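You operate a simulated robot arm through the tools that you are given. There is no shell and no other tool. Be economical: measure what you need, move in short steps, check, and stop when the job is done.

You run a simulated two-armed robot. Do the job below in one go: nothing can be reset, and whatever is moved stays where it is left.

## Task
Take the leader hand to hand across to the hub, drop it in the slot and wind on 30 cm.
Fine: the pawl stays in till the leader sits, then free it; brake on low to wind, on lock at the end.

The check looks at the end state, three seconds after you hand in, the way a careful person would. Anything else that was tipped, shoved, dropped, spilled or broken makes it a failure.

## Robot
Two 7-joint arms with two-finger parallel grippers on one trunk, on a base that drives. Base frame: it is fixed to the floor where the robot stands at the start and does not move with it; the origin is under the middle of the robot, x ahead of it, y to its left, z up; the surface under the hand at the start is at about z = 0.89. Units: m, degrees, N and s.
The left shoulder is at the start at [0.1, 0.174, 1.107], the right one opposite. With the tool pointing down near the work surface each hand reaches from about 0.32 to 0.74 m from the robot's upright axis, wherever it stands, measured 20 degrees to its own side. Places, roughly: counter reset button [0.4, 0, 0.9]; hub pawl lever [0.7, 0, 1]; light box dimmer [0.7, -0.3, 0.9]; light box switch [0.7, -0.1, 1.1]; rewinder crank [0.4, 0.1, 0.9]; roll brake [0.4, -0.3, 0.9]; slot of the take-up hub [0.6, 0, 0.9]. Payload 3.6 kg a hand.
Tool frame (each hand has its own): the origin (TCP) lies between the finger pads and is the grasp point; the fingertips stand 0.03 m ahead of it; z points along the fingers, y is the line along which they close. Largest opening 0.11 m; finger width 0.02, thickness 0.01; the body of the gripper, 0.048 by 0.112 m, starts 0.055 m behind the TCP.
Orientation is that of the tool frame in the base frame, as a unit quaternion [w, x, y, z]. With the fingers straight down and closing along the base's y, the tool's x points along the base's -x, its y along +y and its z along -z.

## Interface
- The arms move only by the tool send_rows. It takes "left_series", "right_series" or both (then of equal length, played together; a hand with none holds still); each is a list of rows, each a list of 3 entries, a list of its own where there are three numbers: the shift along the tool's x, y, z in m, then the turn, a rotation vector about the tool's x, y, z in degrees, then the finger opening in m, from 0 to 0.11. In form: [[[x, y, z], [rx, ry, rz], gripper], ...]. A call has 1 to 10 rows; each row shifts and turns the commanded pose from where the row before left it, along the tool's axes as they then stand. Each row takes 0.2 s and may step no farther than 0.05 m and 8.6 degrees from the row before; otherwise, or with a gripper value out of range, the whole call is refused. Where a pose cannot be reached the arm comes as near as it can. A force on the tool above 90 N (or 10 N above the force at the start of the call, whichever is more), or a blocked arm, ends the call early, and 0.2 s more pass. Each finger travels about 0.153 m/s and halts on what it meets, pressing with about 36 N; the grip force reading is that of the motor and also rises with nothing between the fingers. The clock runs only during rows and for 0.2 s after the last one: add rows that do not move to give the fingers time. The reply holds the time, the measured pose of the TCP, the force on the tool along the base axes, the opening and the grip force, in the units named above and with some noise, with the torque about the TCP (base axes, N m) and any sound that the robot's microphone picked up, and new pictures: "views" is both (left out), scene, wrist or none (wrist: the cameras of the hands that moved).
- Cameras (640 x 400 px; columns grow to the right, rows downward): "scene" is now at [0.2061, 0.0046, 1.3029]; the picture's right is [0.04, -1.00, 0.00], its down [-0.38, -0.01, -0.92] and it looks along [0.92, 0.04, -0.38] (base axes); focal length 214 px, centre (320, 200). "left" rides on the left gripper at [0.073, -0.017, -0.103] in its tool frame; the picture's right is [0.23, 0.97, 0.00], its down [-0.76, 0.18, -0.62] and it looks along [-0.61, 0.14, 0.78] (tool axes); focal length 222 px, centre (320, 200). "right" rides on the right gripper at [0.072, 0.017, -0.103] in its tool frame; the picture's right is [-0.23, 0.97, 0.00], its down [-0.76, -0.18, -0.62] and it looks along [-0.61, -0.14, 0.78] (tool axes); focal length 222 px, centre (320, 200). There is no depth. A picture from a camera that has moved, and an enlarged one, comes with that camera's place and axes in the base frame and with its lens.
- slide_trunk(by): slides the trunk up (or, below 0, down) by that many m; the arms and the scene camera ride with it, the base frame stays. It gives what a move gives, with no picture.
- base_move(legs): drives the robot by 1 to 6 legs, each [ahead, left, turn to the left] in m, m and degrees, along the robot's own axes; the way and the turn of a leg run together, so that a leg with both is an arc; at most 1.5 m and 180 degrees a leg. The arms and the cameras ride along, it lands a little off, and it stops where it bumps. It gives what a move gives, and a new picture of the scene camera.
- aim_head(pan, tilt): turns the head with the scene camera to pan (to the left, within 86 degrees either way) and tilt (down, from -29 to 69), counted from straight ahead of the robot. It gives what a move gives, and a new picture of the scene camera.
- enlarge(camera, box): a new picture of the part [left, top, right, bottom] of that camera's present view, enlarged. No time passes.
- job_done(): hands the job in; it is judged then, once.

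Work in short steps. Places have to be worked out from the pictures, the camera data and where the tool is seen: move nearer, look again, correct. Check each grasp and each placing, and mend what went wrong. You have 120 turns and 260 pictures in all, those below and enlarged ones among them. Open the grippers and draw the arms clear of the work before you hand the job in, unless the task says otherwise; then end with one line.

The tools are called after "Call:" as name(argument=value, ...) on one line, values as JSON. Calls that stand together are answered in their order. send_rows: Moves the arms, as the interface text tells. Its arguments: {"type":"object","properties":{"left_series":{"type":"array","items":{"type":"array"}},"right_series":{"type":"array","items":{"type":"array"}},"views":{"type":"string","enum":["both","scene","wrist","none"]}},"required":[]} The other tools are called the same way: slide_trunk (by) slides the trunk up or down; base_move (legs) drives the base; aim_head (pan, tilt) turns the head that bears the scene camera; enlarge (camera, box) takes an enlarged picture of a part of a camera's view; job_done () hands the job in.

At the start:

```text
clock: 0.0
left_eef_pos: [0.3322, 0.106, 1.2722]
left_tool_rot: [-0.001, -0.001, 1.0, -0.001]
left_ft_force: [-1.0, -0.5, 0.8]
left_ft_torque: [0.01, 0.02, 0.0]
left_grip_width: 0.1103
left_grip_force: 0.0
right_eef_pos: [0.3131, -0.1504, 1.1958]
right_tool_rot: [-0.001, 0.001, 1.0, 0.001]
right_ft_force: [-0.2, -0.2, 0.2]
right_ft_torque: [0.0, -0.01, 0.0]
right_grip_width: 0.11
right_grip_force: 0.1
trunk travel left (down, up): [-0.225, 0.538]
robot x, y, heading: [-0.0031, -0.0014, 0.2]
head pan, tilt: [2.2, 22.4]
```

scene: 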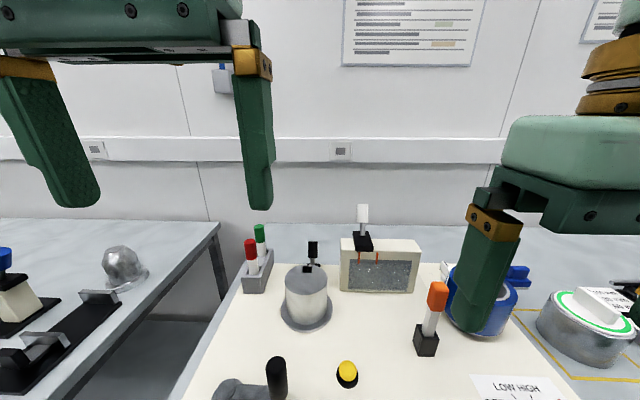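
right: 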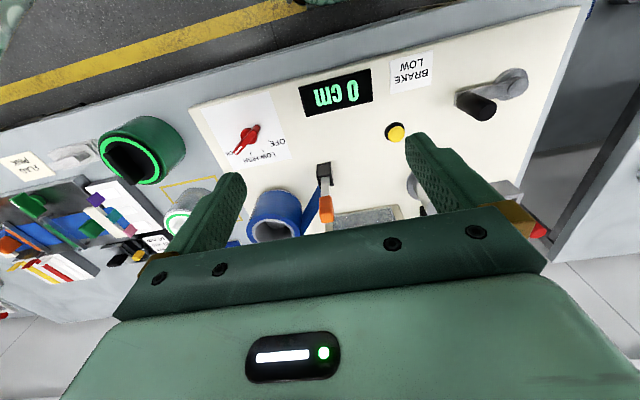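
left: 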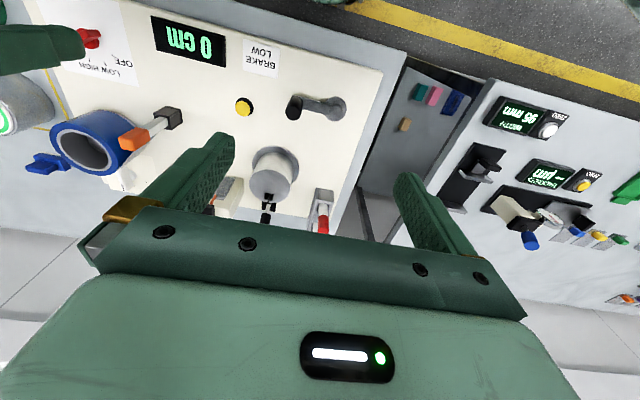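

The pictures show a rewinder panel with the blue roll and its orange-tabbed leader, hub, crank, brake knob and counter. I'll look closer from all three cameras.

Call:
enlarge(camera="right", box=[180, 40, 580, 290])

Call:
enlarge(camera="left", box=[30, 0, 400, 231])

Call:
enlarge(camera="scene", box=[200, 200, 520, 400])

```text
1.60 times, centred on (380, 165) of right
camera zoom: at [0.2417, -0.1331, 1.2989], right [0.23, 0.97, 0.0], down [0.76, -0.18, 0.62], along [0.61, -0.14, -0.78], focal length 355 px, centre (224, 256)
```

zoom: 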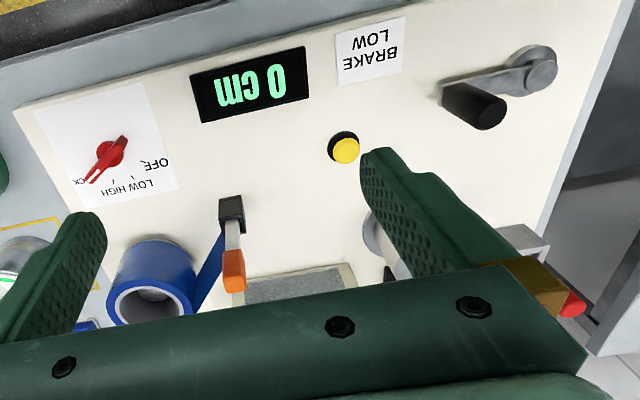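

```text
1.73 times, centred on (215, 116) of left
camera zoom: at [0.2588, 0.0896, 1.3747], right [-0.23, 0.97, 0.0], down [0.76, 0.18, 0.62], along [0.61, 0.14, -0.78], focal length 384 px, centre (502, 346)
```

zoom: 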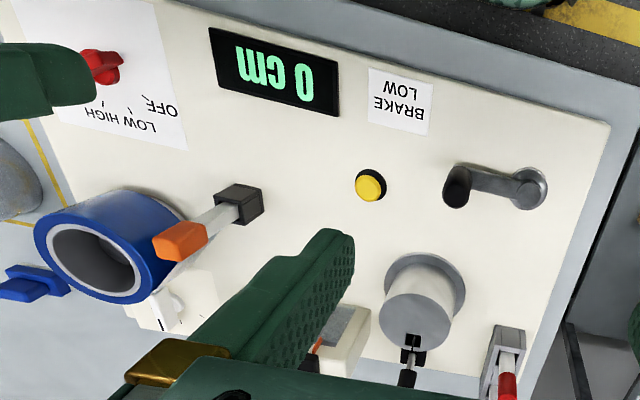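

```text
2.00 times, centred on (360, 300) of scene
camera zoom: at [0.2061, 0.0046, 1.3029], right [0.04, -1.0, 0.0], down [-0.38, -0.01, -0.92], along [0.92, 0.04, -0.38], focal length 429 px, centre (240, 0)
```

zoom: 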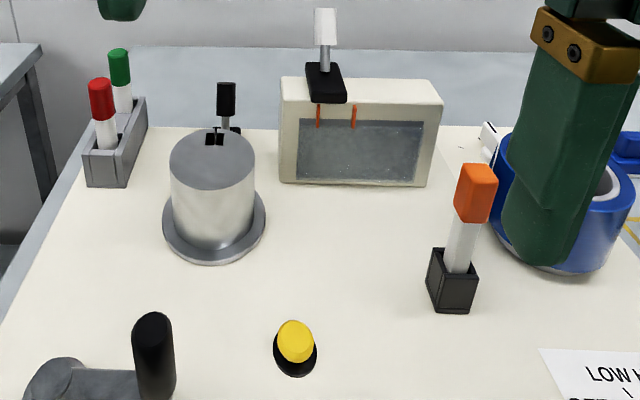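

I'll tilt the head down to see the near part of the panel and dial.

Call:
aim_head(pan=-12, tilt=50)

```text
clock: 0.9
left_eef_pos: [0.3326, 0.1066, 1.2727]
left_tool_rot: [-0.001, -0.001, 1.0, 0.0]
left_ft_force: [-0.1, -0.1, 0.1]
left_ft_torque: [-0.01, 0.01, -0.03]
left_grip_width: 0.1103
left_grip_force: 0.0
right_eef_pos: [0.3128, -0.1511, 1.1967]
right_tool_rot: [-0.001, 0.001, 1.0, -0.001]
right_ft_force: [0.1, -0.3, 0.8]
right_ft_torque: [-0.03, 0.0, 0.01]
right_grip_width: 0.1102
right_grip_force: 0.1
trunk travel left (down, up): [-0.225, 0.538]
robot x, y, heading: [0.0003, -0.0022, -0.0]
head pan, tilt: [-12.0, 50.0]
camera scene: at [0.1888, -0.0149, 1.2612], right [-0.21, -0.98, 0.0], down [-0.75, 0.16, -0.64], along [0.63, -0.13, -0.77], focal length 214 px, centre (320, 200)
```

scene: 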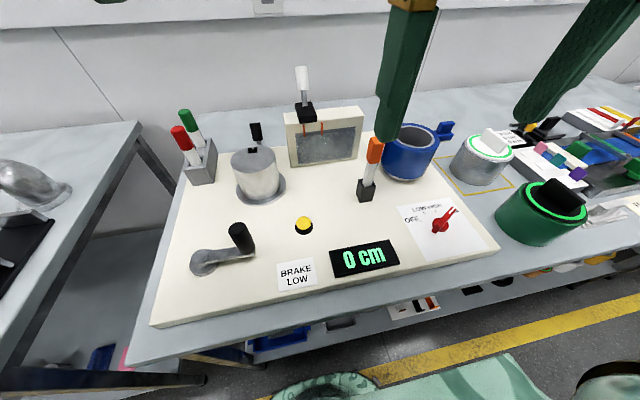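

Call:
enlarge(camera="scene", box=[380, 180, 480, 260])

Call:
enlarge(camera="scene", box=[150, 50, 470, 250])

```text
5.00 times, centred on (430, 220) of scene
camera zoom: at [0.1888, -0.0149, 1.2612], right [-0.21, -0.98, 0.0], down [-0.75, 0.16, -0.64], along [0.63, -0.13, -0.77], focal length 1072 px, centre (-230, 100)
```

zoom: 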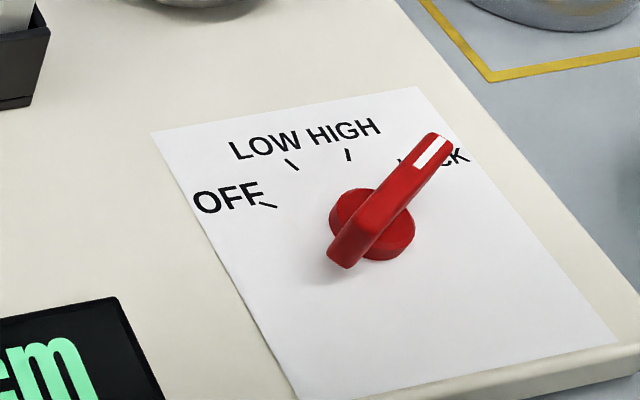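

```text
2.00 times, centred on (310, 150) of scene
camera zoom: at [0.1888, -0.0149, 1.2612], right [-0.21, -0.98, 0.0], down [-0.75, 0.16, -0.64], along [0.63, -0.13, -0.77], focal length 429 px, centre (340, 300)
```

zoom: 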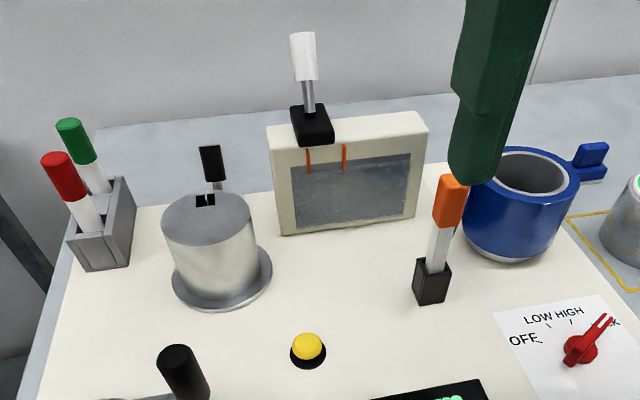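

The brake is at LOCK; the leader's path needs brake at LOW. The knob is at about [0.37,-0.297], its bar pointing at about -57° from x. I move the right hand above it and turn to line up.

Call:
send_rows(right_series=[[[-0.011, -0.029, 0.026], [0, 0, 0], 0.11], [[-0.011, -0.029, 0.026], [0, 0, 0], 0.11], [[-0.011, -0.029, 0.026], [0, 0, 0], 0.11], [[-0.011, -0.029, 0.026], [0, 0, 0], 0.11], [[-0.012, -0.03, 0.026], [0, 0, 0], 0.11], [[0, 0, 0], [0, 0, 8.2], 0.09], [[0, 0, 0], [0, 0, 8.2], 0.07], [[0, 0, 0], [0, 0, 8.2], 0.06], [[0, 0, 0], [0, 0, 8.2], 0.06], [[0, 0, 0], [0, 0, 8.2], 0.06]], views="both")

```text
clock: 3.1
left_eef_pos: [0.3319, 0.1065, 1.2723]
left_tool_rot: [-0.001, -0.001, 1.0, -0.002]
left_ft_force: [0.7, 0.7, 0.2]
left_ft_torque: [0.01, -0.01, 0.01]
left_grip_width: 0.11
left_grip_force: 0.0
right_eef_pos: [0.3697, -0.298, 1.0656]
right_tool_rot: [-0.001, 0.351, 0.936, 0.0]
right_ft_force: [-0.6, 0.5, 0.3]
right_ft_torque: [-0.01, 0.04, -0.01]
right_grip_width: 0.06
right_grip_force: 0.0
trunk travel left (down, up): [-0.225, 0.538]
robot x, y, heading: [0.0002, -0.0021, 0.0]
head pan, tilt: [-12.0, 50.0]
camera scene: at [0.1887, -0.015, 1.2612], right [-0.21, -0.98, 0.0], down [-0.75, 0.16, -0.64], along [0.63, -0.13, -0.77], focal length 214 px, centre (320, 200)
camera right: at [0.3266, -0.2356, 1.1691], right [0.81, 0.58, 0.0], down [0.46, -0.64, 0.62], along [0.36, -0.51, -0.78], focal length 222 px, centre (320, 200)
```

scene: 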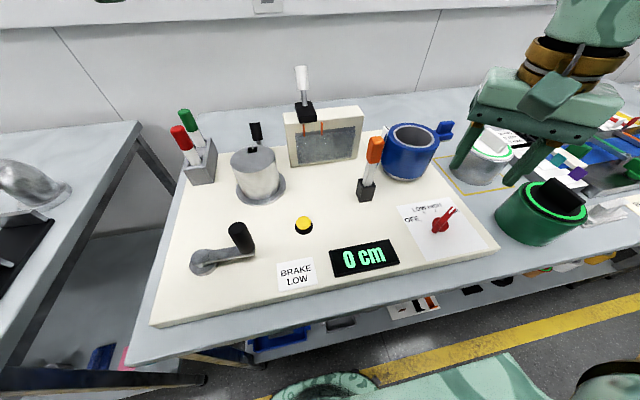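
right: 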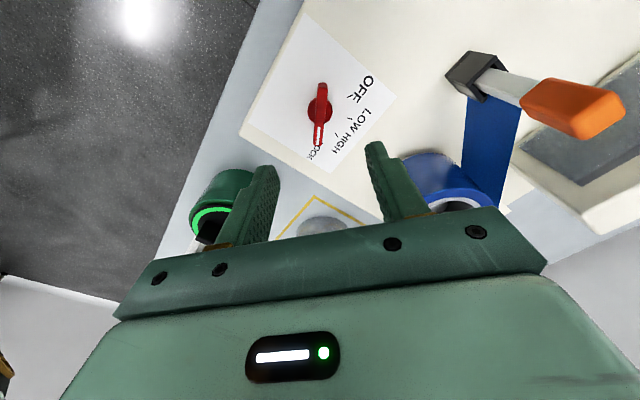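

The knob sits straight under the TCP; remaining alignment is about 17°. I turn that and descend, fingers straddling the bar.

Call:
send_rows(right_series=[[[0, 0, 0], [0, 0, 8.3], 0.06], [[0, 0, 0], [0, 0, 8.3], 0.06], [[0, 0, 0.03], [0, 0, 0], 0.06], [[0, 0, 0.03], [0, 0, 0], 0.06], [[0, 0, 0.03], [0, 0, 0], 0.06], [[0, 0, 0.02], [0, 0, 0], 0.06], [[0, 0, 0.015], [0, 0, 0], 0.06]], views="both")

```text
clock: 4.7
left_eef_pos: [0.3315, 0.107, 1.2729]
left_tool_rot: [-0.001, -0.002, 1.0, -0.001]
left_ft_force: [0.0, 0.6, 1.0]
left_ft_torque: [0.01, -0.01, -0.01]
left_grip_width: 0.11
left_grip_force: 0.2
right_eef_pos: [0.37, -0.2965, 0.9404]
right_tool_rot: [0.0, 0.483, 0.876, 0.0]
right_ft_force: [0.7, -0.4, 0.0]
right_ft_torque: [0.01, -0.01, 0.01]
right_grip_width: 0.06
right_grip_force: 0.1
trunk travel left (down, up): [-0.225, 0.538]
robot x, y, heading: [0.0045, -0.0014, 0.2]
head pan, tilt: [-12.0, 50.0]
camera scene: at [0.1888, -0.0152, 1.2612], right [-0.21, -0.98, 0.0], down [-0.75, 0.16, -0.64], along [0.63, -0.13, -0.77], focal length 214 px, centre (320, 200)
camera right: at [0.3458, -0.2253, 1.0433], right [0.94, 0.33, 0.0], down [0.26, -0.74, 0.62], along [0.21, -0.59, -0.78], focal length 222 px, centre (320, 200)
```

scene: 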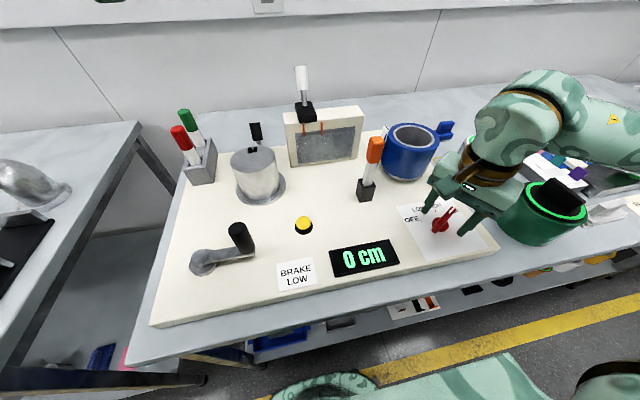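
right: 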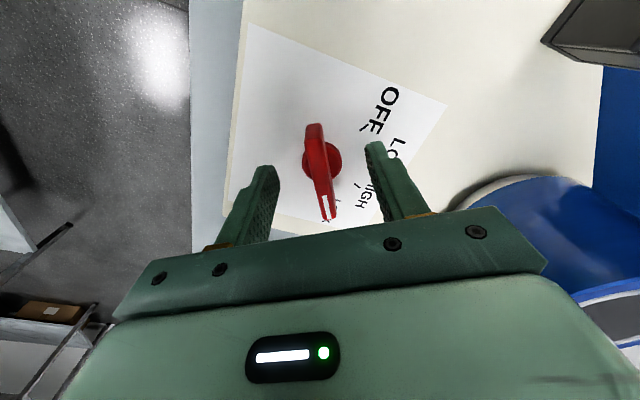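

Bar is centred between the fingers. I go 12 mm lower and close on it.

Call:
send_rows(right_series=[[[0, 0, 0.006], [0, 0, 0], 0.06], [[0, 0, 0.006], [0, 0, 0], 0.06], [[0, 0, 0], [0, 0, 0], 0.02], [[0, 0, 0], [0, 0, 0], 0.0], [[0, 0, 0], [0, 0, 0], 0.0]], views="wrist")

```text
clock: 5.9
left_eef_pos: [0.3326, 0.1065, 1.2726]
left_tool_rot: [-0.001, -0.001, 1.0, 0.0]
left_ft_force: [0.0, -0.8, 0.9]
left_ft_torque: [0.0, 0.0, 0.01]
left_grip_width: 0.1099
left_grip_force: 0.1
right_eef_pos: [0.3694, -0.2974, 0.9296]
right_tool_rot: [-0.001, 0.482, 0.876, 0.0]
right_ft_force: [-1.2, -0.6, -1.2]
right_ft_torque: [-0.18, -0.16, 0.01]
right_grip_width: 0.0109
right_grip_force: 45.5
trunk travel left (down, up): [-0.225, 0.538]
robot x, y, heading: [0.0019, 0.0035, -0.2]
head pan, tilt: [-12.0, 50.0]
camera right: at [0.3456, -0.2255, 1.0319], right [0.94, 0.33, 0.0], down [0.26, -0.74, 0.62], along [0.2, -0.59, -0.78], focal length 222 px, centre (320, 200)
```

right: 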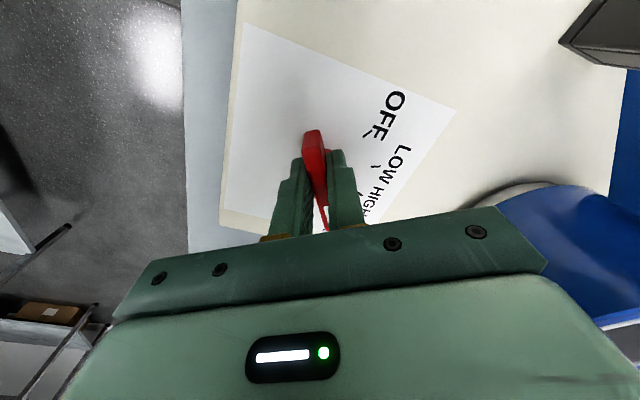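

Gripped (11 mm). I turn the knob counter-clockwise toward LOW by 68° and check.

Call:
send_rows(right_series=[[[0, 0, 0], [0, 0, -8.5], 0.0], [[0, 0, 0], [0, 0, -8.5], 0.0], [[0, 0, 0], [0, 0, -8.5], 0.0], [[0, 0, 0], [0, 0, -8.5], 0.0], [[0, 0, 0], [0, 0, -8.5], 0.0], [[0, 0, 0], [0, 0, -8.5], 0.0], [[0, 0, 0], [0, 0, -8.5], 0.0], [[0, 0, 0], [0, 0, -8.5], 0.0]], views="both")

Call:
enlarge(camera="scene", box=[380, 180, 480, 260])

```text
clock: 7.7
left_eef_pos: [0.3288, 0.0972, 1.2737]
left_tool_rot: [0.001, 0.001, 1.0, 0.002]
left_ft_force: [-0.4, -0.2, -0.7]
left_ft_torque: [0.01, 0.04, -0.02]
left_grip_width: 0.1101
left_grip_force: 0.0
right_eef_pos: [0.365, -0.3049, 0.9283]
right_tool_rot: [-0.001, -0.086, 0.996, 0.002]
right_ft_force: [-20.3, -62.2, 19.3]
right_ft_torque: [-1.31, 0.51, -0.43]
right_grip_width: 0.011
right_grip_force: 44.9
trunk travel left (down, up): [-0.225, 0.538]
robot x, y, heading: [-0.0006, -0.0011, 0.2]
head pan, tilt: [-12.0, 50.0]
camera scene: at [0.1848, -0.023, 1.2619], right [-0.21, -0.98, -0.01], down [-0.75, 0.16, -0.64], along [0.63, -0.13, -0.77], focal length 214 px, centre (320, 200)
camera right: at [0.2923, -0.3001, 1.0319], right [0.06, 1.0, 0.0], down [0.78, -0.05, 0.62], along [0.62, -0.03, -0.78], focal length 222 px, centre (320, 200)
```

scene: 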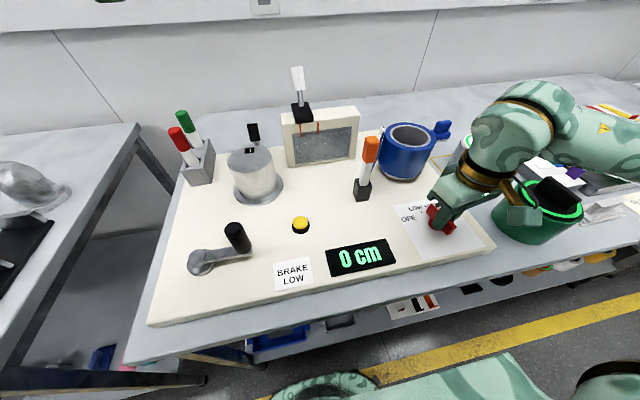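
right: 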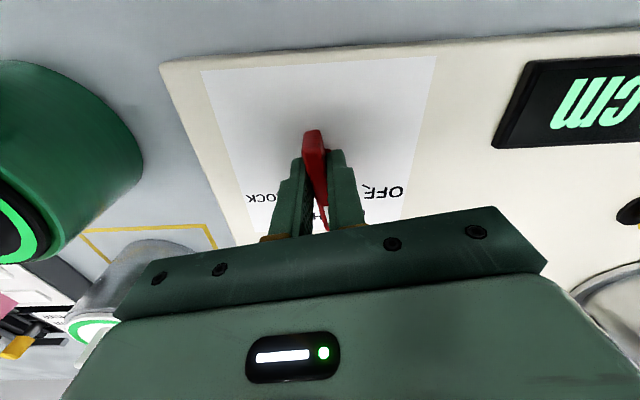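

```text
5.00 times, centred on (430, 220) of scene
camera zoom: at [0.1848, -0.023, 1.2619], right [-0.21, -0.98, -0.01], down [-0.75, 0.16, -0.64], along [0.63, -0.13, -0.77], focal length 1072 px, centre (-230, 100)
```

zoom: 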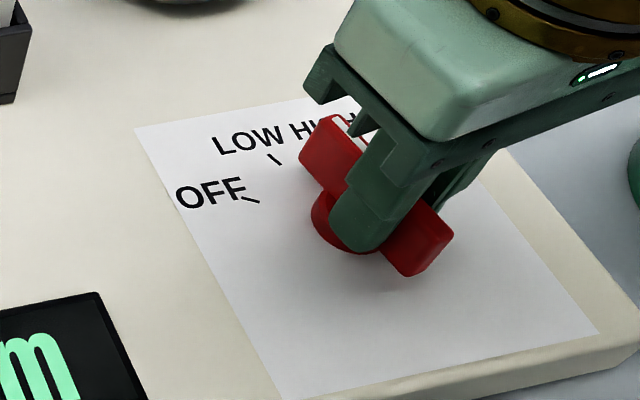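

Knob is at about +10° now with side load (grip off-centre; pivot about [0.373,-0.304]). I ease the hand to relieve the load while turning the last ~12° to LOW.

Call:
send_rows(right_series=[[[0.003, -0.0035, 0], [0, 0, 0], 0.0], [[0.003, -0.0035, 0], [0, 0, 0], 0.0], [[0, -0.001, 0], [0, 0, -6], 0.0], [[0, -0.0005, 0], [0, 0, -6], 0.0]], views="wrist")

Call:
enlarge(camera="scene", box=[380, 180, 480, 260])

```text
clock: 8.7
left_eef_pos: [0.3407, 0.1095, 1.2694]
left_tool_rot: [-0.005, -0.003, 1.0, -0.003]
left_ft_force: [1.1, 3.0, -0.5]
left_ft_torque: [-0.21, 0.13, -0.02]
left_grip_width: 0.1098
left_grip_force: 0.0
right_eef_pos: [0.3698, -0.3059, 0.9248]
right_tool_rot: [-0.011, -0.196, 0.981, -0.001]
right_ft_force: [3.8, -57.5, -31.1]
right_ft_torque: [-0.37, 0.24, -0.32]
right_grip_width: 0.0108
right_grip_force: 45.6
trunk travel left (down, up): [-0.225, 0.538]
robot x, y, heading: [0.0031, 0.0049, 0.5]
head pan, tilt: [-12.0, 50.0]
camera right: at [0.2981, -0.3158, 1.0272], right [-0.16, 0.99, 0.0], down [0.78, 0.13, 0.61], along [0.6, 0.1, -0.8], focal length 222 px, centre (320, 200)
```

right: 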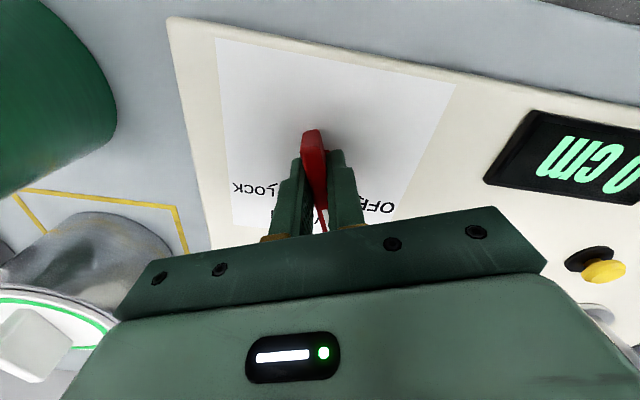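

```text
5.00 times, centred on (430, 220) of scene
camera zoom: at [0.1959, -0.0134, 1.2589], right [-0.21, -0.98, 0.0], down [-0.75, 0.16, -0.64], along [0.62, -0.13, -0.77], focal length 1072 px, centre (-230, 100)
```

zoom: 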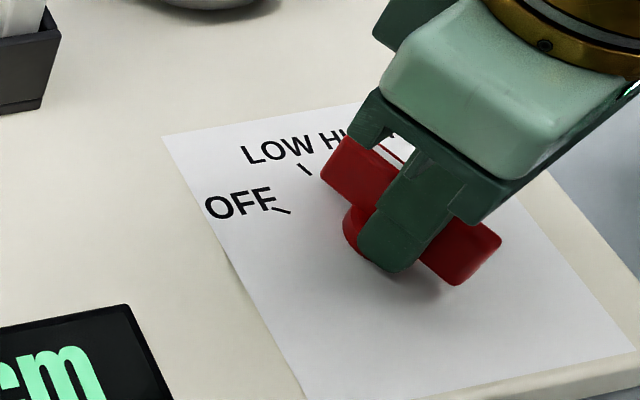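

Hand turned to ~+22.6°. I release and back up a bit to see the pointer and relieve the load.

Call:
send_rows(right_series=[[[0, 0, 0], [0, 0, 0], 0.05], [[0, 0, 0], [0, 0, 0], 0.06], [[0, 0, -0.04], [0, 0, 0], 0.06], [[0, 0, -0.05], [0, 0, 0], 0.06], [[0, 0, -0.05], [0, 0, 0], 0.06], [[0, 0, 0], [0, 0, 0], 0.06]], views="wrist")

Call:
enlarge(camera="scene", box=[380, 180, 480, 260])

```text
clock: 10.1
left_eef_pos: [0.3311, 0.1061, 1.2732]
left_tool_rot: [-0.001, -0.001, 1.0, -0.001]
left_ft_force: [0.1, 0.1, -0.3]
left_ft_torque: [0.0, 0.01, 0.01]
left_grip_width: 0.1098
left_grip_force: 0.1
right_eef_pos: [0.3594, -0.2664, 1.0404]
right_tool_rot: [0.0, -0.193, 0.981, 0.0]
right_ft_force: [0.6, 0.4, 0.0]
right_ft_torque: [-0.04, -0.02, 0.01]
right_grip_width: 0.0601
right_grip_force: 0.1
right hand out of reach, approached as far as the arm can: row 3, 4, 5
trunk travel left (down, up): [-0.225, 0.538]
robot x, y, heading: [0.0004, 0.0019, -0.0]
head pan, tilt: [-12.0, 50.0]
camera right: at [0.2855, -0.2764, 1.1431], right [-0.16, 0.99, 0.0], down [0.77, 0.12, 0.62], along [0.62, 0.1, -0.78], focal length 222 px, centre (320, 200)
```

right: 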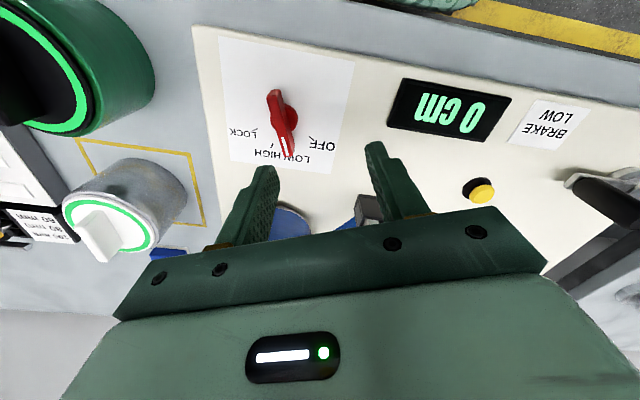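

```text
5.00 times, centred on (430, 220) of scene
camera zoom: at [0.1891, -0.0154, 1.2611], right [-0.21, -0.98, 0.0], down [-0.75, 0.16, -0.64], along [0.63, -0.13, -0.77], focal length 1072 px, centre (-230, 100)
```

zoom: 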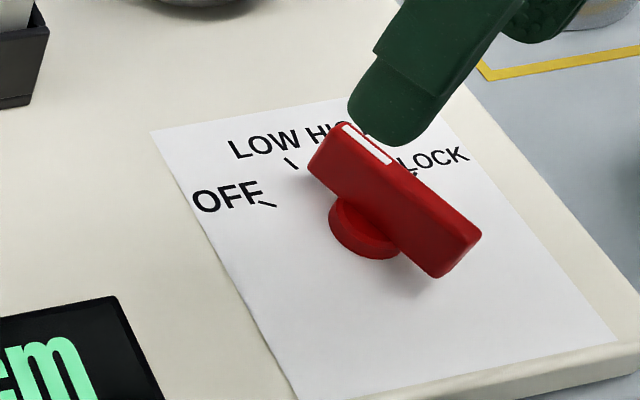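

Call:
enlarge(camera="right", box=[210, 60, 370, 180])

```text
3.33 times, centred on (290, 120) of right
camera zoom: at [0.2855, -0.2764, 1.1431], right [-0.16, 0.99, 0.0], down [0.77, 0.12, 0.62], along [0.62, 0.1, -0.78], focal length 740 px, centre (420, 467)
```

zoom: 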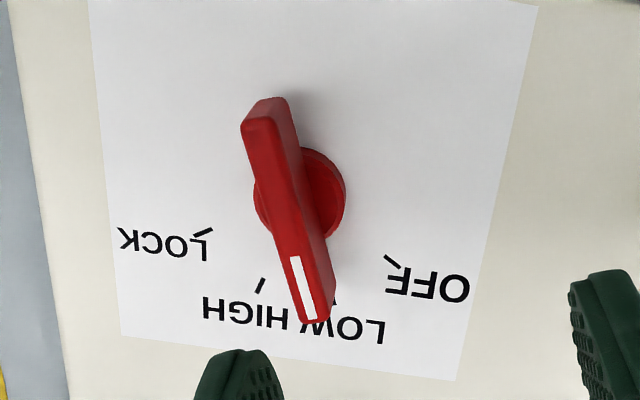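

Brake pointer is parallel to the LOW tick: set. Now I look closely at the leader, light box and hub.

Call:
enlarge(camera="scene", box=[340, 110, 460, 210])

Call:
enlarge(camera="scene", box=[210, 100, 320, 210])

Call:
enlarge(camera="left", box=[40, 80, 360, 240])

```text
4.00 times, centred on (400, 160) of scene
camera zoom: at [0.1891, -0.0154, 1.2611], right [-0.21, -0.98, 0.0], down [-0.75, 0.16, -0.64], along [0.63, -0.13, -0.77], focal length 858 px, centre (0, 360)
```

zoom: 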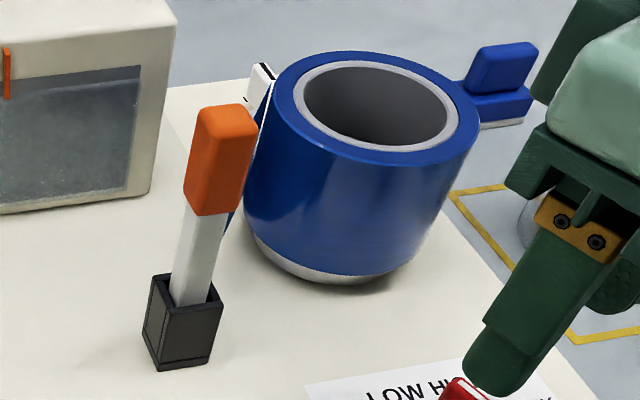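

```text
3.64 times, centred on (265, 155) of scene
camera zoom: at [0.1891, -0.0154, 1.2611], right [-0.21, -0.98, 0.0], down [-0.75, 0.16, -0.64], along [0.63, -0.13, -0.77], focal length 780 px, centre (520, 364)
```

zoom: 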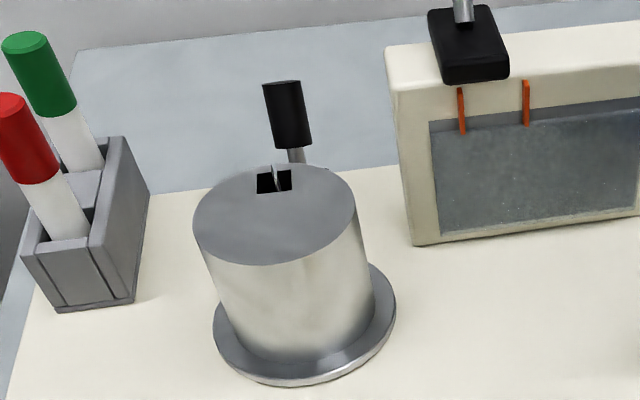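

```text
2.00 times, centred on (200, 160) of left
camera zoom: at [0.2593, 0.0892, 1.3746], right [-0.23, 0.97, 0.0], down [0.76, 0.18, 0.62], along [0.61, 0.14, -0.78], focal length 444 px, centre (560, 280)
```

zoom: 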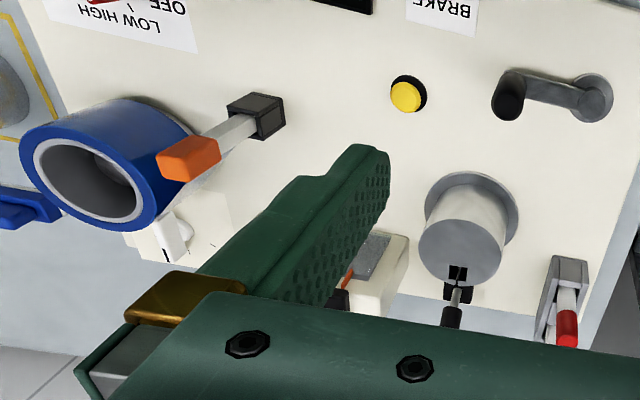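

Now I lift the right hand and turn it square to view the leader closely, and bring the left hand over the hub for a look.

Call:
send_rows(right_series=[[[0, 0, -0.02], [0, 0, 7.5], 0.08], [[0, 0, -0.02], [0, 0, 7.5], 0.11], [[0, 0, -0.02], [0, 0, 7.5], 0.11], [[0, 0.02, -0.02], [0, 0, 0], 0.11], [[0, 0.02, -0.02], [0, 0, 0], 0.11], [[0, 0.02, -0.02], [0, 0, 0], 0.11]], left_series=[[[-0.025, -0.015, 0.0], [0, 0, 0], 0.11], [[-0.025, -0.015, 0.0], [0, 0, 0], 0.11], [[-0.025, -0.015, 0.0], [0, 0, 0], 0.11], [[-0.025, -0.015, 0.0], [0, 0, 0], 0.11], [[-0.025, -0.015, 0.0], [0, 0, 0], 0.11], [[-0.01, -0.01, 0.0], [0, 0, 0], 0.11]], views="both")

```text
clock: 11.5
left_eef_pos: [0.4467, 0.0375, 1.2716]
left_tool_rot: [0.0, -0.002, 1.0, -0.002]
left_ft_force: [0.4, 0.3, -0.6]
left_ft_torque: [-0.03, 0.01, 0.01]
left_grip_width: 0.1099
left_grip_force: 0.0
left hand out of reach, approached as far as the arm can: row 5, 6
right_eef_pos: [0.3591, -0.2067, 1.1613]
right_tool_rot: [-0.001, 0.001, 1.0, 0.0]
right_ft_force: [-0.5, 0.3, 0.7]
right_ft_torque: [0.02, -0.02, -0.02]
right_grip_width: 0.1098
right_grip_force: 0.2
trunk travel left (down, up): [-0.225, 0.538]
robot x, y, heading: [0.0011, -0.0025, -0.1]
head pan, tilt: [-12.0, 50.0]
camera scene: at [0.189, -0.0146, 1.2611], right [-0.21, -0.98, 0.0], down [-0.75, 0.16, -0.64], along [0.63, -0.13, -0.77], focal length 214 px, centre (320, 200)
camera right: at [0.2878, -0.1884, 1.2636], right [0.23, 0.97, 0.0], down [0.76, -0.18, 0.62], along [0.6, -0.14, -0.78], focal length 222 px, centre (320, 200)
camera left: at [0.3736, 0.0203, 1.3743], right [-0.23, 0.97, 0.0], down [0.76, 0.18, 0.62], along [0.61, 0.14, -0.78], focal length 222 px, centre (320, 200)
```

scene: 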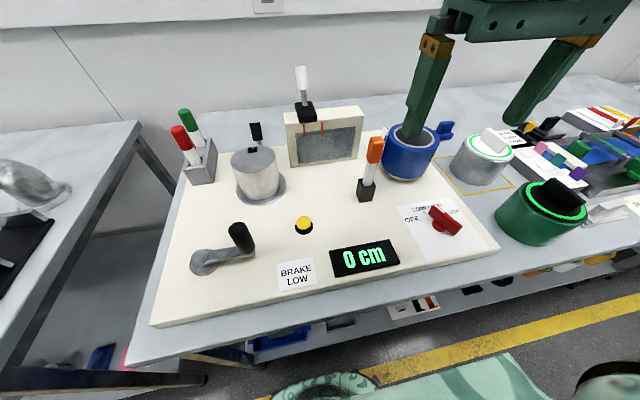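
right: 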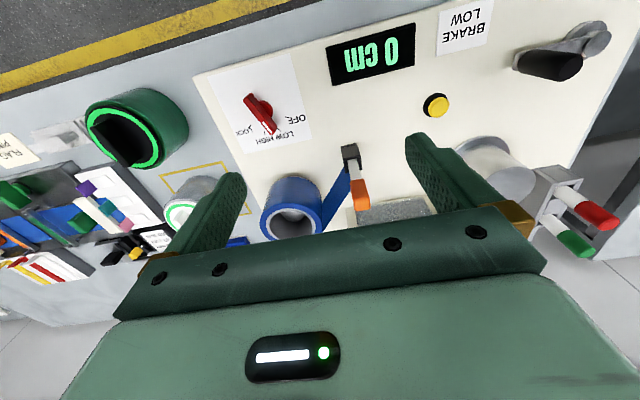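
left: 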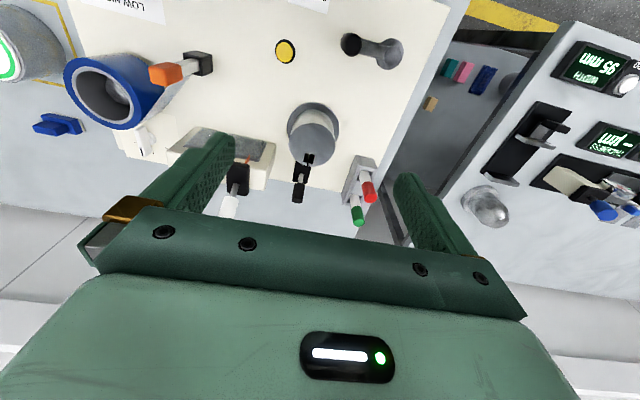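

Call:
enlarge(camera="right", box=[250, 130, 410, 240])

Call:
enlarge(camera="left", box=[250, 90, 390, 220])

Call:
enlarge(camera="left", box=[60, 30, 220, 140])

```text
3.64 times, centred on (330, 185) of right
camera zoom: at [0.2878, -0.1884, 1.2636], right [0.23, 0.97, 0.0], down [0.76, -0.18, 0.62], along [0.6, -0.14, -0.78], focal length 808 px, centre (284, 254)
```

zoom: 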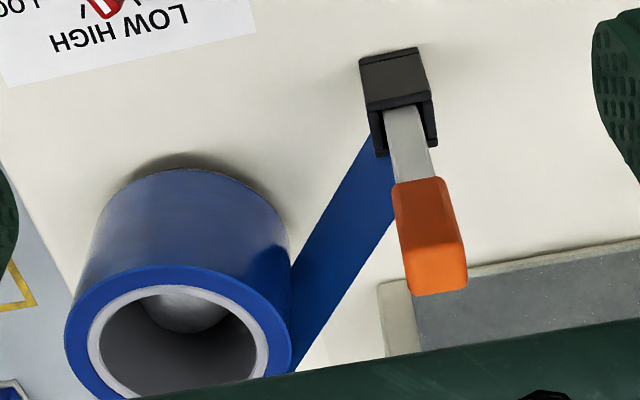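

```text
3.08 times, centred on (320, 155) of left
camera zoom: at [0.3736, 0.0203, 1.3743], right [-0.23, 0.97, 0.0], down [0.76, 0.18, 0.62], along [0.61, 0.14, -0.78], focal length 684 px, centre (320, 338)
```

zoom: 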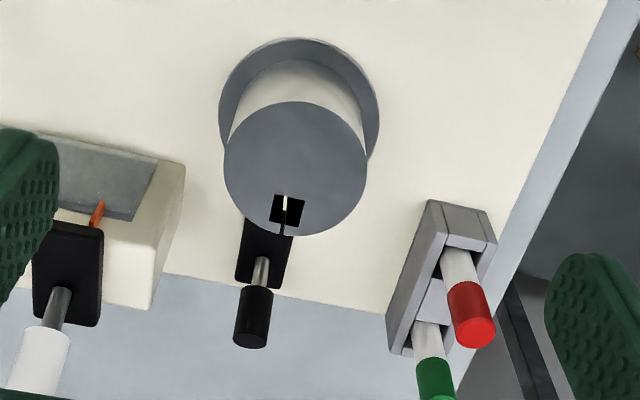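

```text
3.64 times, centred on (140, 85) of left
camera zoom: at [0.3736, 0.0203, 1.3743], right [-0.23, 0.97, 0.0], down [0.76, 0.18, 0.62], along [0.61, 0.14, -0.78], focal length 808 px, centre (974, 618)
```

zoom: 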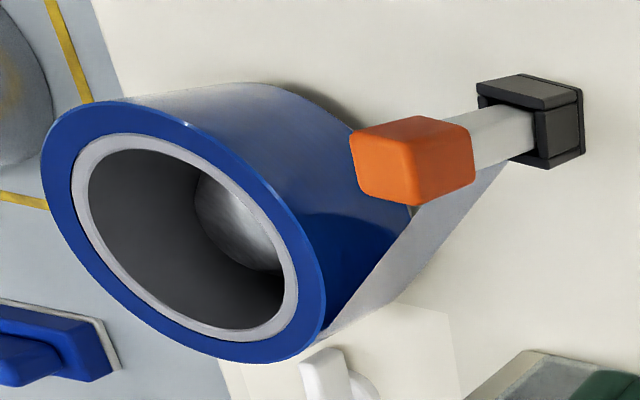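

I measured: leader tab centre about [0.475,-0.177], tab z 0.994–1.048, square to the axes; hub slot about [0.587,0.047], top z 0.978. I'll grip the tab low from the right side (fingers on ±x faces), leaving its top for the left hand. First I yaw the right hand in free space.

Call:
send_rows(right_series=[[[0, 0, 0], [0, 0, 8.5], 0.11], [[0, 0, 0], [0, 0, 8.5], 0.11], [[0, 0, 0], [0, 0, 8.5], 0.11], [[0, 0, 0], [0, 0, 8.5], 0.11], [[0, 0, 0], [0, 0, 8.5], 0.11], [[0, 0, 0], [0, 0, 8.5], 0.11], [[0, 0, 0], [0, 0, 8.5], 0.11], [[0, 0, 0], [0, 0, 8.5], 0.11], [[0, 0, 0], [0, 0, 8.5], 0.08], [[0, 0, 0], [0, 0, 8.5], 0.06]], views="none")

Call:
send_rows(right_series=[[[-0.012, 0.01, 0], [0, 0, 5.0], 0.06], [[-0.012, 0.01, 0], [0, 8.57, 0], 0.06], [[-0.012, 0.01, 0], [0, 8.57, 0], 0.06], [[-0.012, 0.01, 0], [0, 8.57, 0], 0.06], [[-0.01, 0.01, 0], [0, 8.57, 0], 0.06], [[-0.01, 0.01, 0], [0, 8.57, 0], 0.06], [[-0.01, 0.01, 0], [0, 8.57, 0], 0.06], [[-0.01, 0.01, 0], [0, 8.57, 0], 0.06]], views="both")

```text
clock: 13.7
left_eef_pos: [0.4462, 0.0362, 1.2725]
left_tool_rot: [0.0, -0.002, 1.0, -0.002]
left_ft_force: [-0.2, 0.8, -0.2]
left_ft_torque: [0.03, 0.01, 0.03]
left_grip_width: 0.1098
left_grip_force: 0.1
right_eef_pos: [0.3625, -0.2062, 1.1591]
right_tool_rot: [0.0, 0.676, 0.737, -0.001]
right_ft_force: [-0.2, 0.6, 0.1]
right_ft_torque: [0.02, 0.0, 0.0]
right_grip_width: 0.06
right_grip_force: 0.1
trunk travel left (down, up): [-0.225, 0.538]
robot x, y, heading: [-0.004, -0.0009, 0.1]
head pan, tilt: [-12.0, 50.0]
```

```text
clock: 15.5
left_eef_pos: [0.4476, 0.0356, 1.2713]
left_tool_rot: [0.0, -0.002, 1.0, -0.002]
left_ft_force: [-0.1, 0.9, -0.1]
left_ft_torque: [0.04, -0.02, -0.02]
left_grip_width: 0.11
left_grip_force: 0.1
right_eef_pos: [0.4418, -0.2845, 1.1293]
right_tool_rot: [-0.355, 0.612, 0.611, 0.354]
right_ft_force: [-0.5, 0.2, 0.5]
right_ft_torque: [0.07, 0.01, -0.02]
right_grip_width: 0.0601
right_grip_force: 0.1
trunk travel left (down, up): [-0.225, 0.538]
robot x, y, heading: [-0.0011, -0.0, -0.0]
head pan, tilt: [-12.0, 50.0]
camera scene: at [0.1891, -0.0156, 1.2611], right [-0.21, -0.98, 0.0], down [-0.75, 0.16, -0.64], along [0.63, -0.13, -0.77], focal length 214 px, centre (320, 200)
camera right: at [0.4593, -0.3374, 1.2431], right [0.97, -0.11, -0.2], down [-0.18, -0.92, -0.35], along [-0.14, 0.38, -0.92], focal length 222 px, centre (320, 200)
```

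scene: 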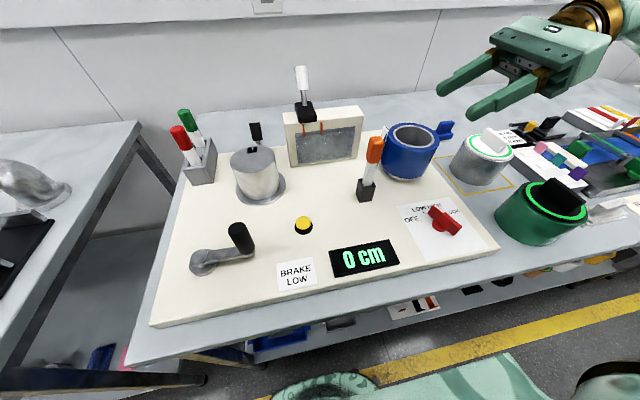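
right: 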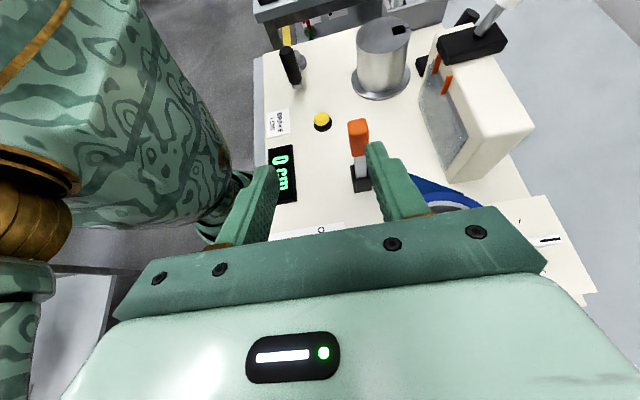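

Call:
enlarge(camera="right", box=[310, 90, 410, 210])

```text
3.33 times, centred on (360, 150) of right
camera zoom: at [0.4593, -0.3374, 1.2431], right [0.97, -0.11, -0.2], down [-0.18, -0.92, -0.35], along [-0.14, 0.38, -0.92], focal length 740 px, centre (187, 367)
```

zoom: 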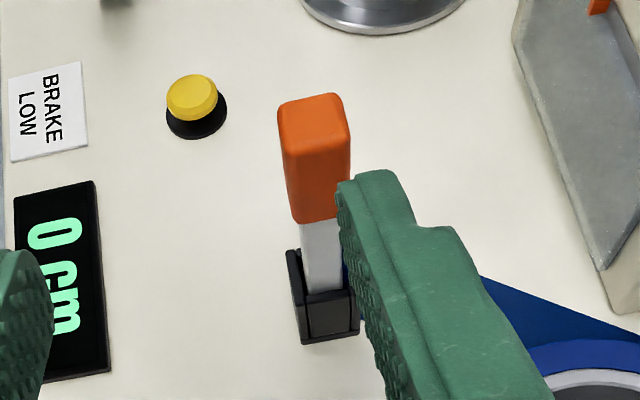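

Tab refined to about [0.479,-0.175], z 0.993–1.04. I move to a pre-grasp point 0.1 m back along the approach and check.

Call:
send_rows(right_series=[[[-0.019, 0.0124, 0.0156], [0, 0, 0], 0.06], [[-0.018, 0.0124, 0.0156], [0, 0, 0], 0.06], [[-0.018, 0.0124, 0.0156], [0, 0, 0], 0.06], [[0, 0, 0], [0, 0, 0], 0.06]], views="wrist")

Call:
enlarge(camera="scene", box=[320, 90, 500, 210])

```text
clock: 16.5
left_eef_pos: [0.4466, 0.0364, 1.2727]
left_tool_rot: [0.0, -0.001, 1.0, -0.002]
left_ft_force: [0.1, 0.2, -0.5]
left_ft_torque: [0.0, -0.01, 0.03]
left_grip_width: 0.1103
left_grip_force: 0.0
right_eef_pos: [0.4785, -0.2708, 1.059]
right_tool_rot: [-0.354, 0.613, 0.611, 0.354]
right_ft_force: [-0.6, -0.3, 0.2]
right_ft_torque: [-0.03, 0.0, 0.02]
right_grip_width: 0.0601
right_grip_force: 0.2
trunk travel left (down, up): [-0.225, 0.538]
robot x, y, heading: [-0.0003, 0.0011, 0.3]
head pan, tilt: [-12.0, 50.0]
camera right: at [0.4954, -0.3238, 1.1727], right [0.97, -0.11, -0.2], down [-0.18, -0.92, -0.35], along [-0.14, 0.37, -0.92], focal length 222 px, centre (320, 200)
```

right: 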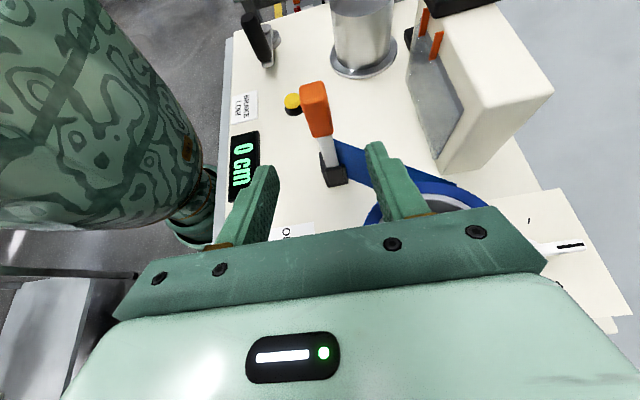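

```text
3.33 times, centred on (410, 150) of scene
camera zoom: at [0.1884, -0.0151, 1.2613], right [-0.21, -0.98, 0.0], down [-0.75, 0.16, -0.64], along [0.63, -0.13, -0.77], focal length 715 px, centre (20, 367)
```

zoom: 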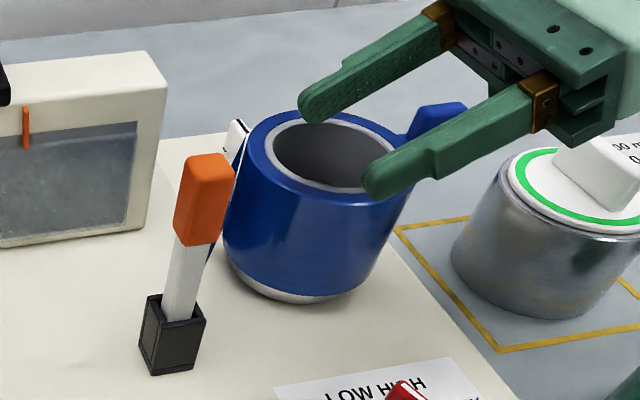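

Tab lines up with the finger centre. I advance along the approach in small steps.

Call:
send_rows(right_series=[[[0, 0, 0.025], [0, 0, 0], 0.06], [[0, 0, 0.025], [0, 0, 0], 0.06], [[0, 0, 0.025], [0, 0, 0], 0.06], [[0, 0, 0.015], [0, 0, 0], 0.06], [[0, 0, 0.01], [0, 0, 0], 0.06]], views="both")

Call:
enlarge(camera="scene", box=[320, 90, 500, 210])

```text
clock: 17.7
left_eef_pos: [0.4476, 0.0369, 1.2733]
left_tool_rot: [-0.001, -0.002, 1.0, -0.002]
left_ft_force: [0.2, 0.0, -0.4]
left_ft_torque: [-0.01, 0.03, 0.0]
left_grip_width: 0.1101
left_grip_force: 0.0
right_eef_pos: [0.4791, -0.1845, 1.009]
right_tool_rot: [-0.353, 0.613, 0.611, 0.355]
right_ft_force: [0.0, -0.6, -1.1]
right_ft_torque: [-0.03, -0.02, -0.02]
right_grip_width: 0.0598
right_grip_force: 0.0
trunk travel left (down, up): [-0.225, 0.538]
robot x, y, heading: [-0.0018, 0.0005, 0.0]
head pan, tilt: [-12.0, 50.0]
camera scene: at [0.1889, -0.015, 1.2611], right [-0.21, -0.98, 0.0], down [-0.75, 0.16, -0.64], along [0.63, -0.13, -0.77], focal length 214 px, centre (320, 200)
camera right: at [0.4958, -0.2371, 1.1224], right [0.97, -0.12, -0.2], down [-0.18, -0.92, -0.35], along [-0.14, 0.37, -0.92], focal length 222 px, centre (320, 200)
```

scene: 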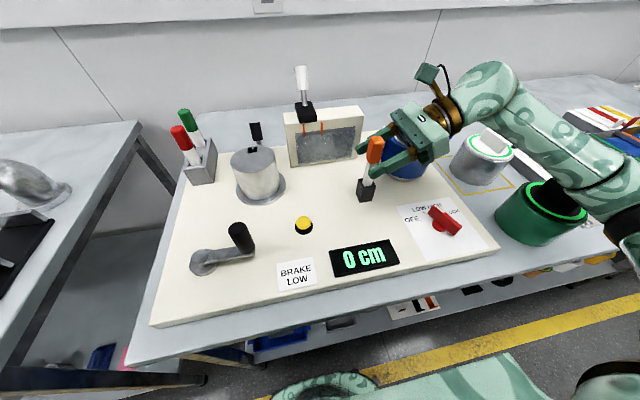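
right: 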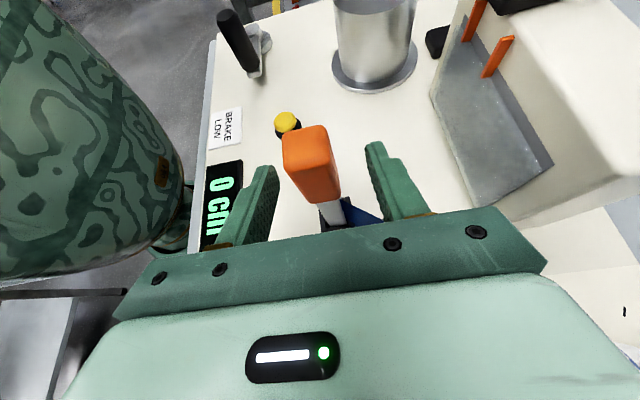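

```text
3.33 times, centred on (410, 150) of scene
camera zoom: at [0.1889, -0.015, 1.2611], right [-0.21, -0.98, 0.0], down [-0.75, 0.16, -0.64], along [0.63, -0.13, -0.77], focal length 715 px, centre (20, 367)
```

zoom: 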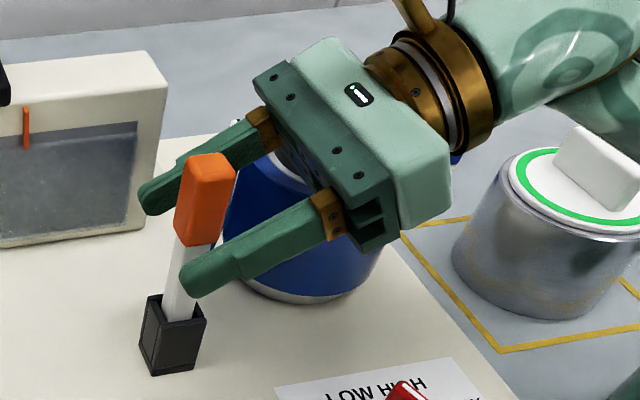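

The tab is between the fingers, low part. Close.

Call:
send_rows(right_series=[[[0, 0, 0], [0, 0, 0], 0.04], [[0, 0, 0], [0, 0, 0], 0.03], [[0, 0, 0], [0, 0, 0], 0.022], [[0, 0, 0], [0, 0, 0], 0.01], [[0, 0, 0], [0, 0, 0], 0.0], [[0, 0, 0], [0, 0, 0], 0.0]], views="wrist")

```text
clock: 19.1
left_eef_pos: [0.4462, 0.0365, 1.2735]
left_tool_rot: [0.001, -0.001, 1.0, -0.002]
left_ft_force: [0.4, 0.7, -0.4]
left_ft_torque: [0.02, -0.02, -0.01]
left_grip_width: 0.1103
left_grip_force: 0.0
right_eef_pos: [0.4784, -0.1854, 1.0085]
right_tool_rot: [-0.353, 0.613, 0.612, 0.353]
right_ft_force: [-0.3, 0.3, -0.1]
right_ft_torque: [0.01, 0.0, 0.0]
right_grip_width: 0.0213
right_grip_force: 36.2
trunk travel left (down, up): [-0.225, 0.538]
robot x, y, heading: [0.003, 0.0002, -0.0]
head pan, tilt: [-12.0, 50.0]
camera right: at [0.4957, -0.2372, 1.1224], right [0.97, -0.11, -0.2], down [-0.18, -0.92, -0.35], along [-0.14, 0.37, -0.92], focal length 222 px, centre (320, 200)
```

right: 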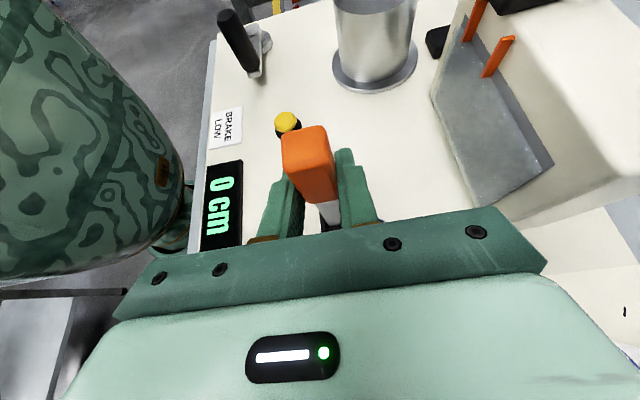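

Grip is 21 mm, firm. Lift straight up 0.08 m.

Call:
send_rows(right_series=[[[0.0087, 0, -0.005], [0, 0, 0], 0.0], [[0.0173, 0, -0.01], [0, 0, 0], 0.0], [[0.0173, 0, -0.01], [0, 0, 0], 0.0], [[0.0173, 0, -0.01], [0, 0, 0], 0.0], [[0.0087, 0, -0.005], [0, 0, 0], 0.0]], views="both")

Call:
enlarge(camera="scene", box=[320, 70, 500, 210])

```text
clock: 20.3
left_eef_pos: [0.4468, 0.0369, 1.2715]
left_tool_rot: [0.0, -0.002, 1.0, -0.002]
left_ft_force: [0.2, -0.4, -0.4]
left_ft_torque: [-0.03, 0.0, -0.01]
left_grip_width: 0.1097
left_grip_force: 0.0
right_eef_pos: [0.4791, -0.1836, 1.0885]
right_tool_rot: [-0.355, 0.612, 0.612, 0.353]
right_ft_force: [0.1, 0.5, -0.3]
right_ft_torque: [-0.02, -0.05, -0.01]
right_grip_width: 0.0213
right_grip_force: 35.9
trunk travel left (down, up): [-0.225, 0.538]
robot x, y, heading: [0.0004, 0.003, -0.0]
head pan, tilt: [-12.0, 50.0]
camera scene: at [0.1888, -0.0151, 1.2612], right [-0.21, -0.98, 0.0], down [-0.75, 0.16, -0.64], along [0.63, -0.13, -0.77], focal length 214 px, centre (320, 200)
camera right: at [0.4971, -0.2357, 1.2021], right [0.97, -0.11, -0.2], down [-0.18, -0.92, -0.35], along [-0.14, 0.37, -0.92], focal length 222 px, centre (320, 200)
```

scene: 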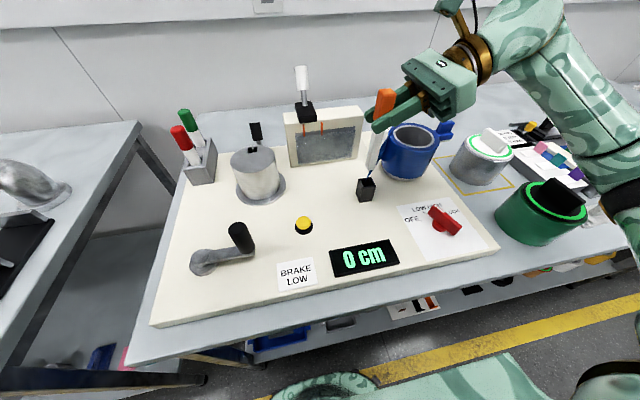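
right: 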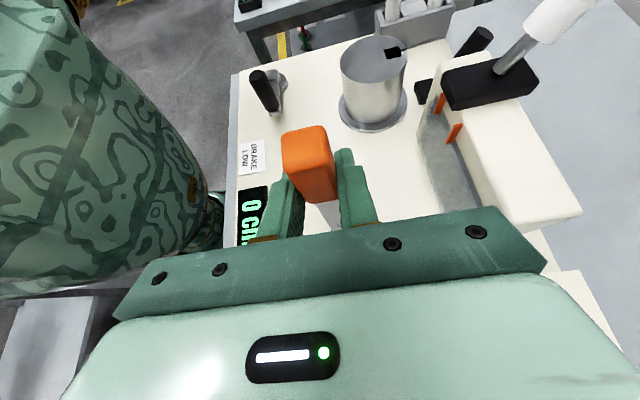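

```text
2.86 times, centred on (410, 140) of scene
camera zoom: at [0.1888, -0.0151, 1.2612], right [-0.21, -0.98, 0.0], down [-0.75, 0.16, -0.64], along [0.63, -0.13, -0.77], focal length 613 px, centre (63, 371)
```

zoom: 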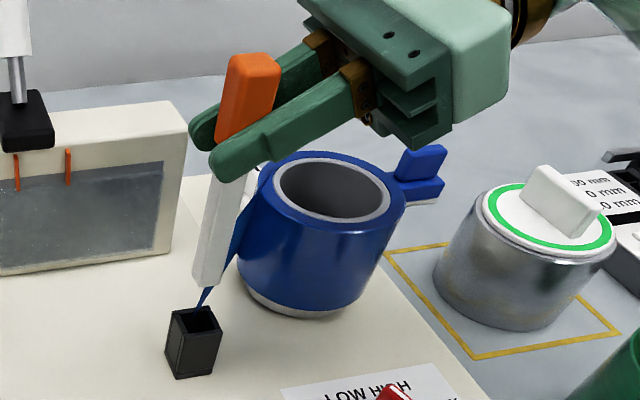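

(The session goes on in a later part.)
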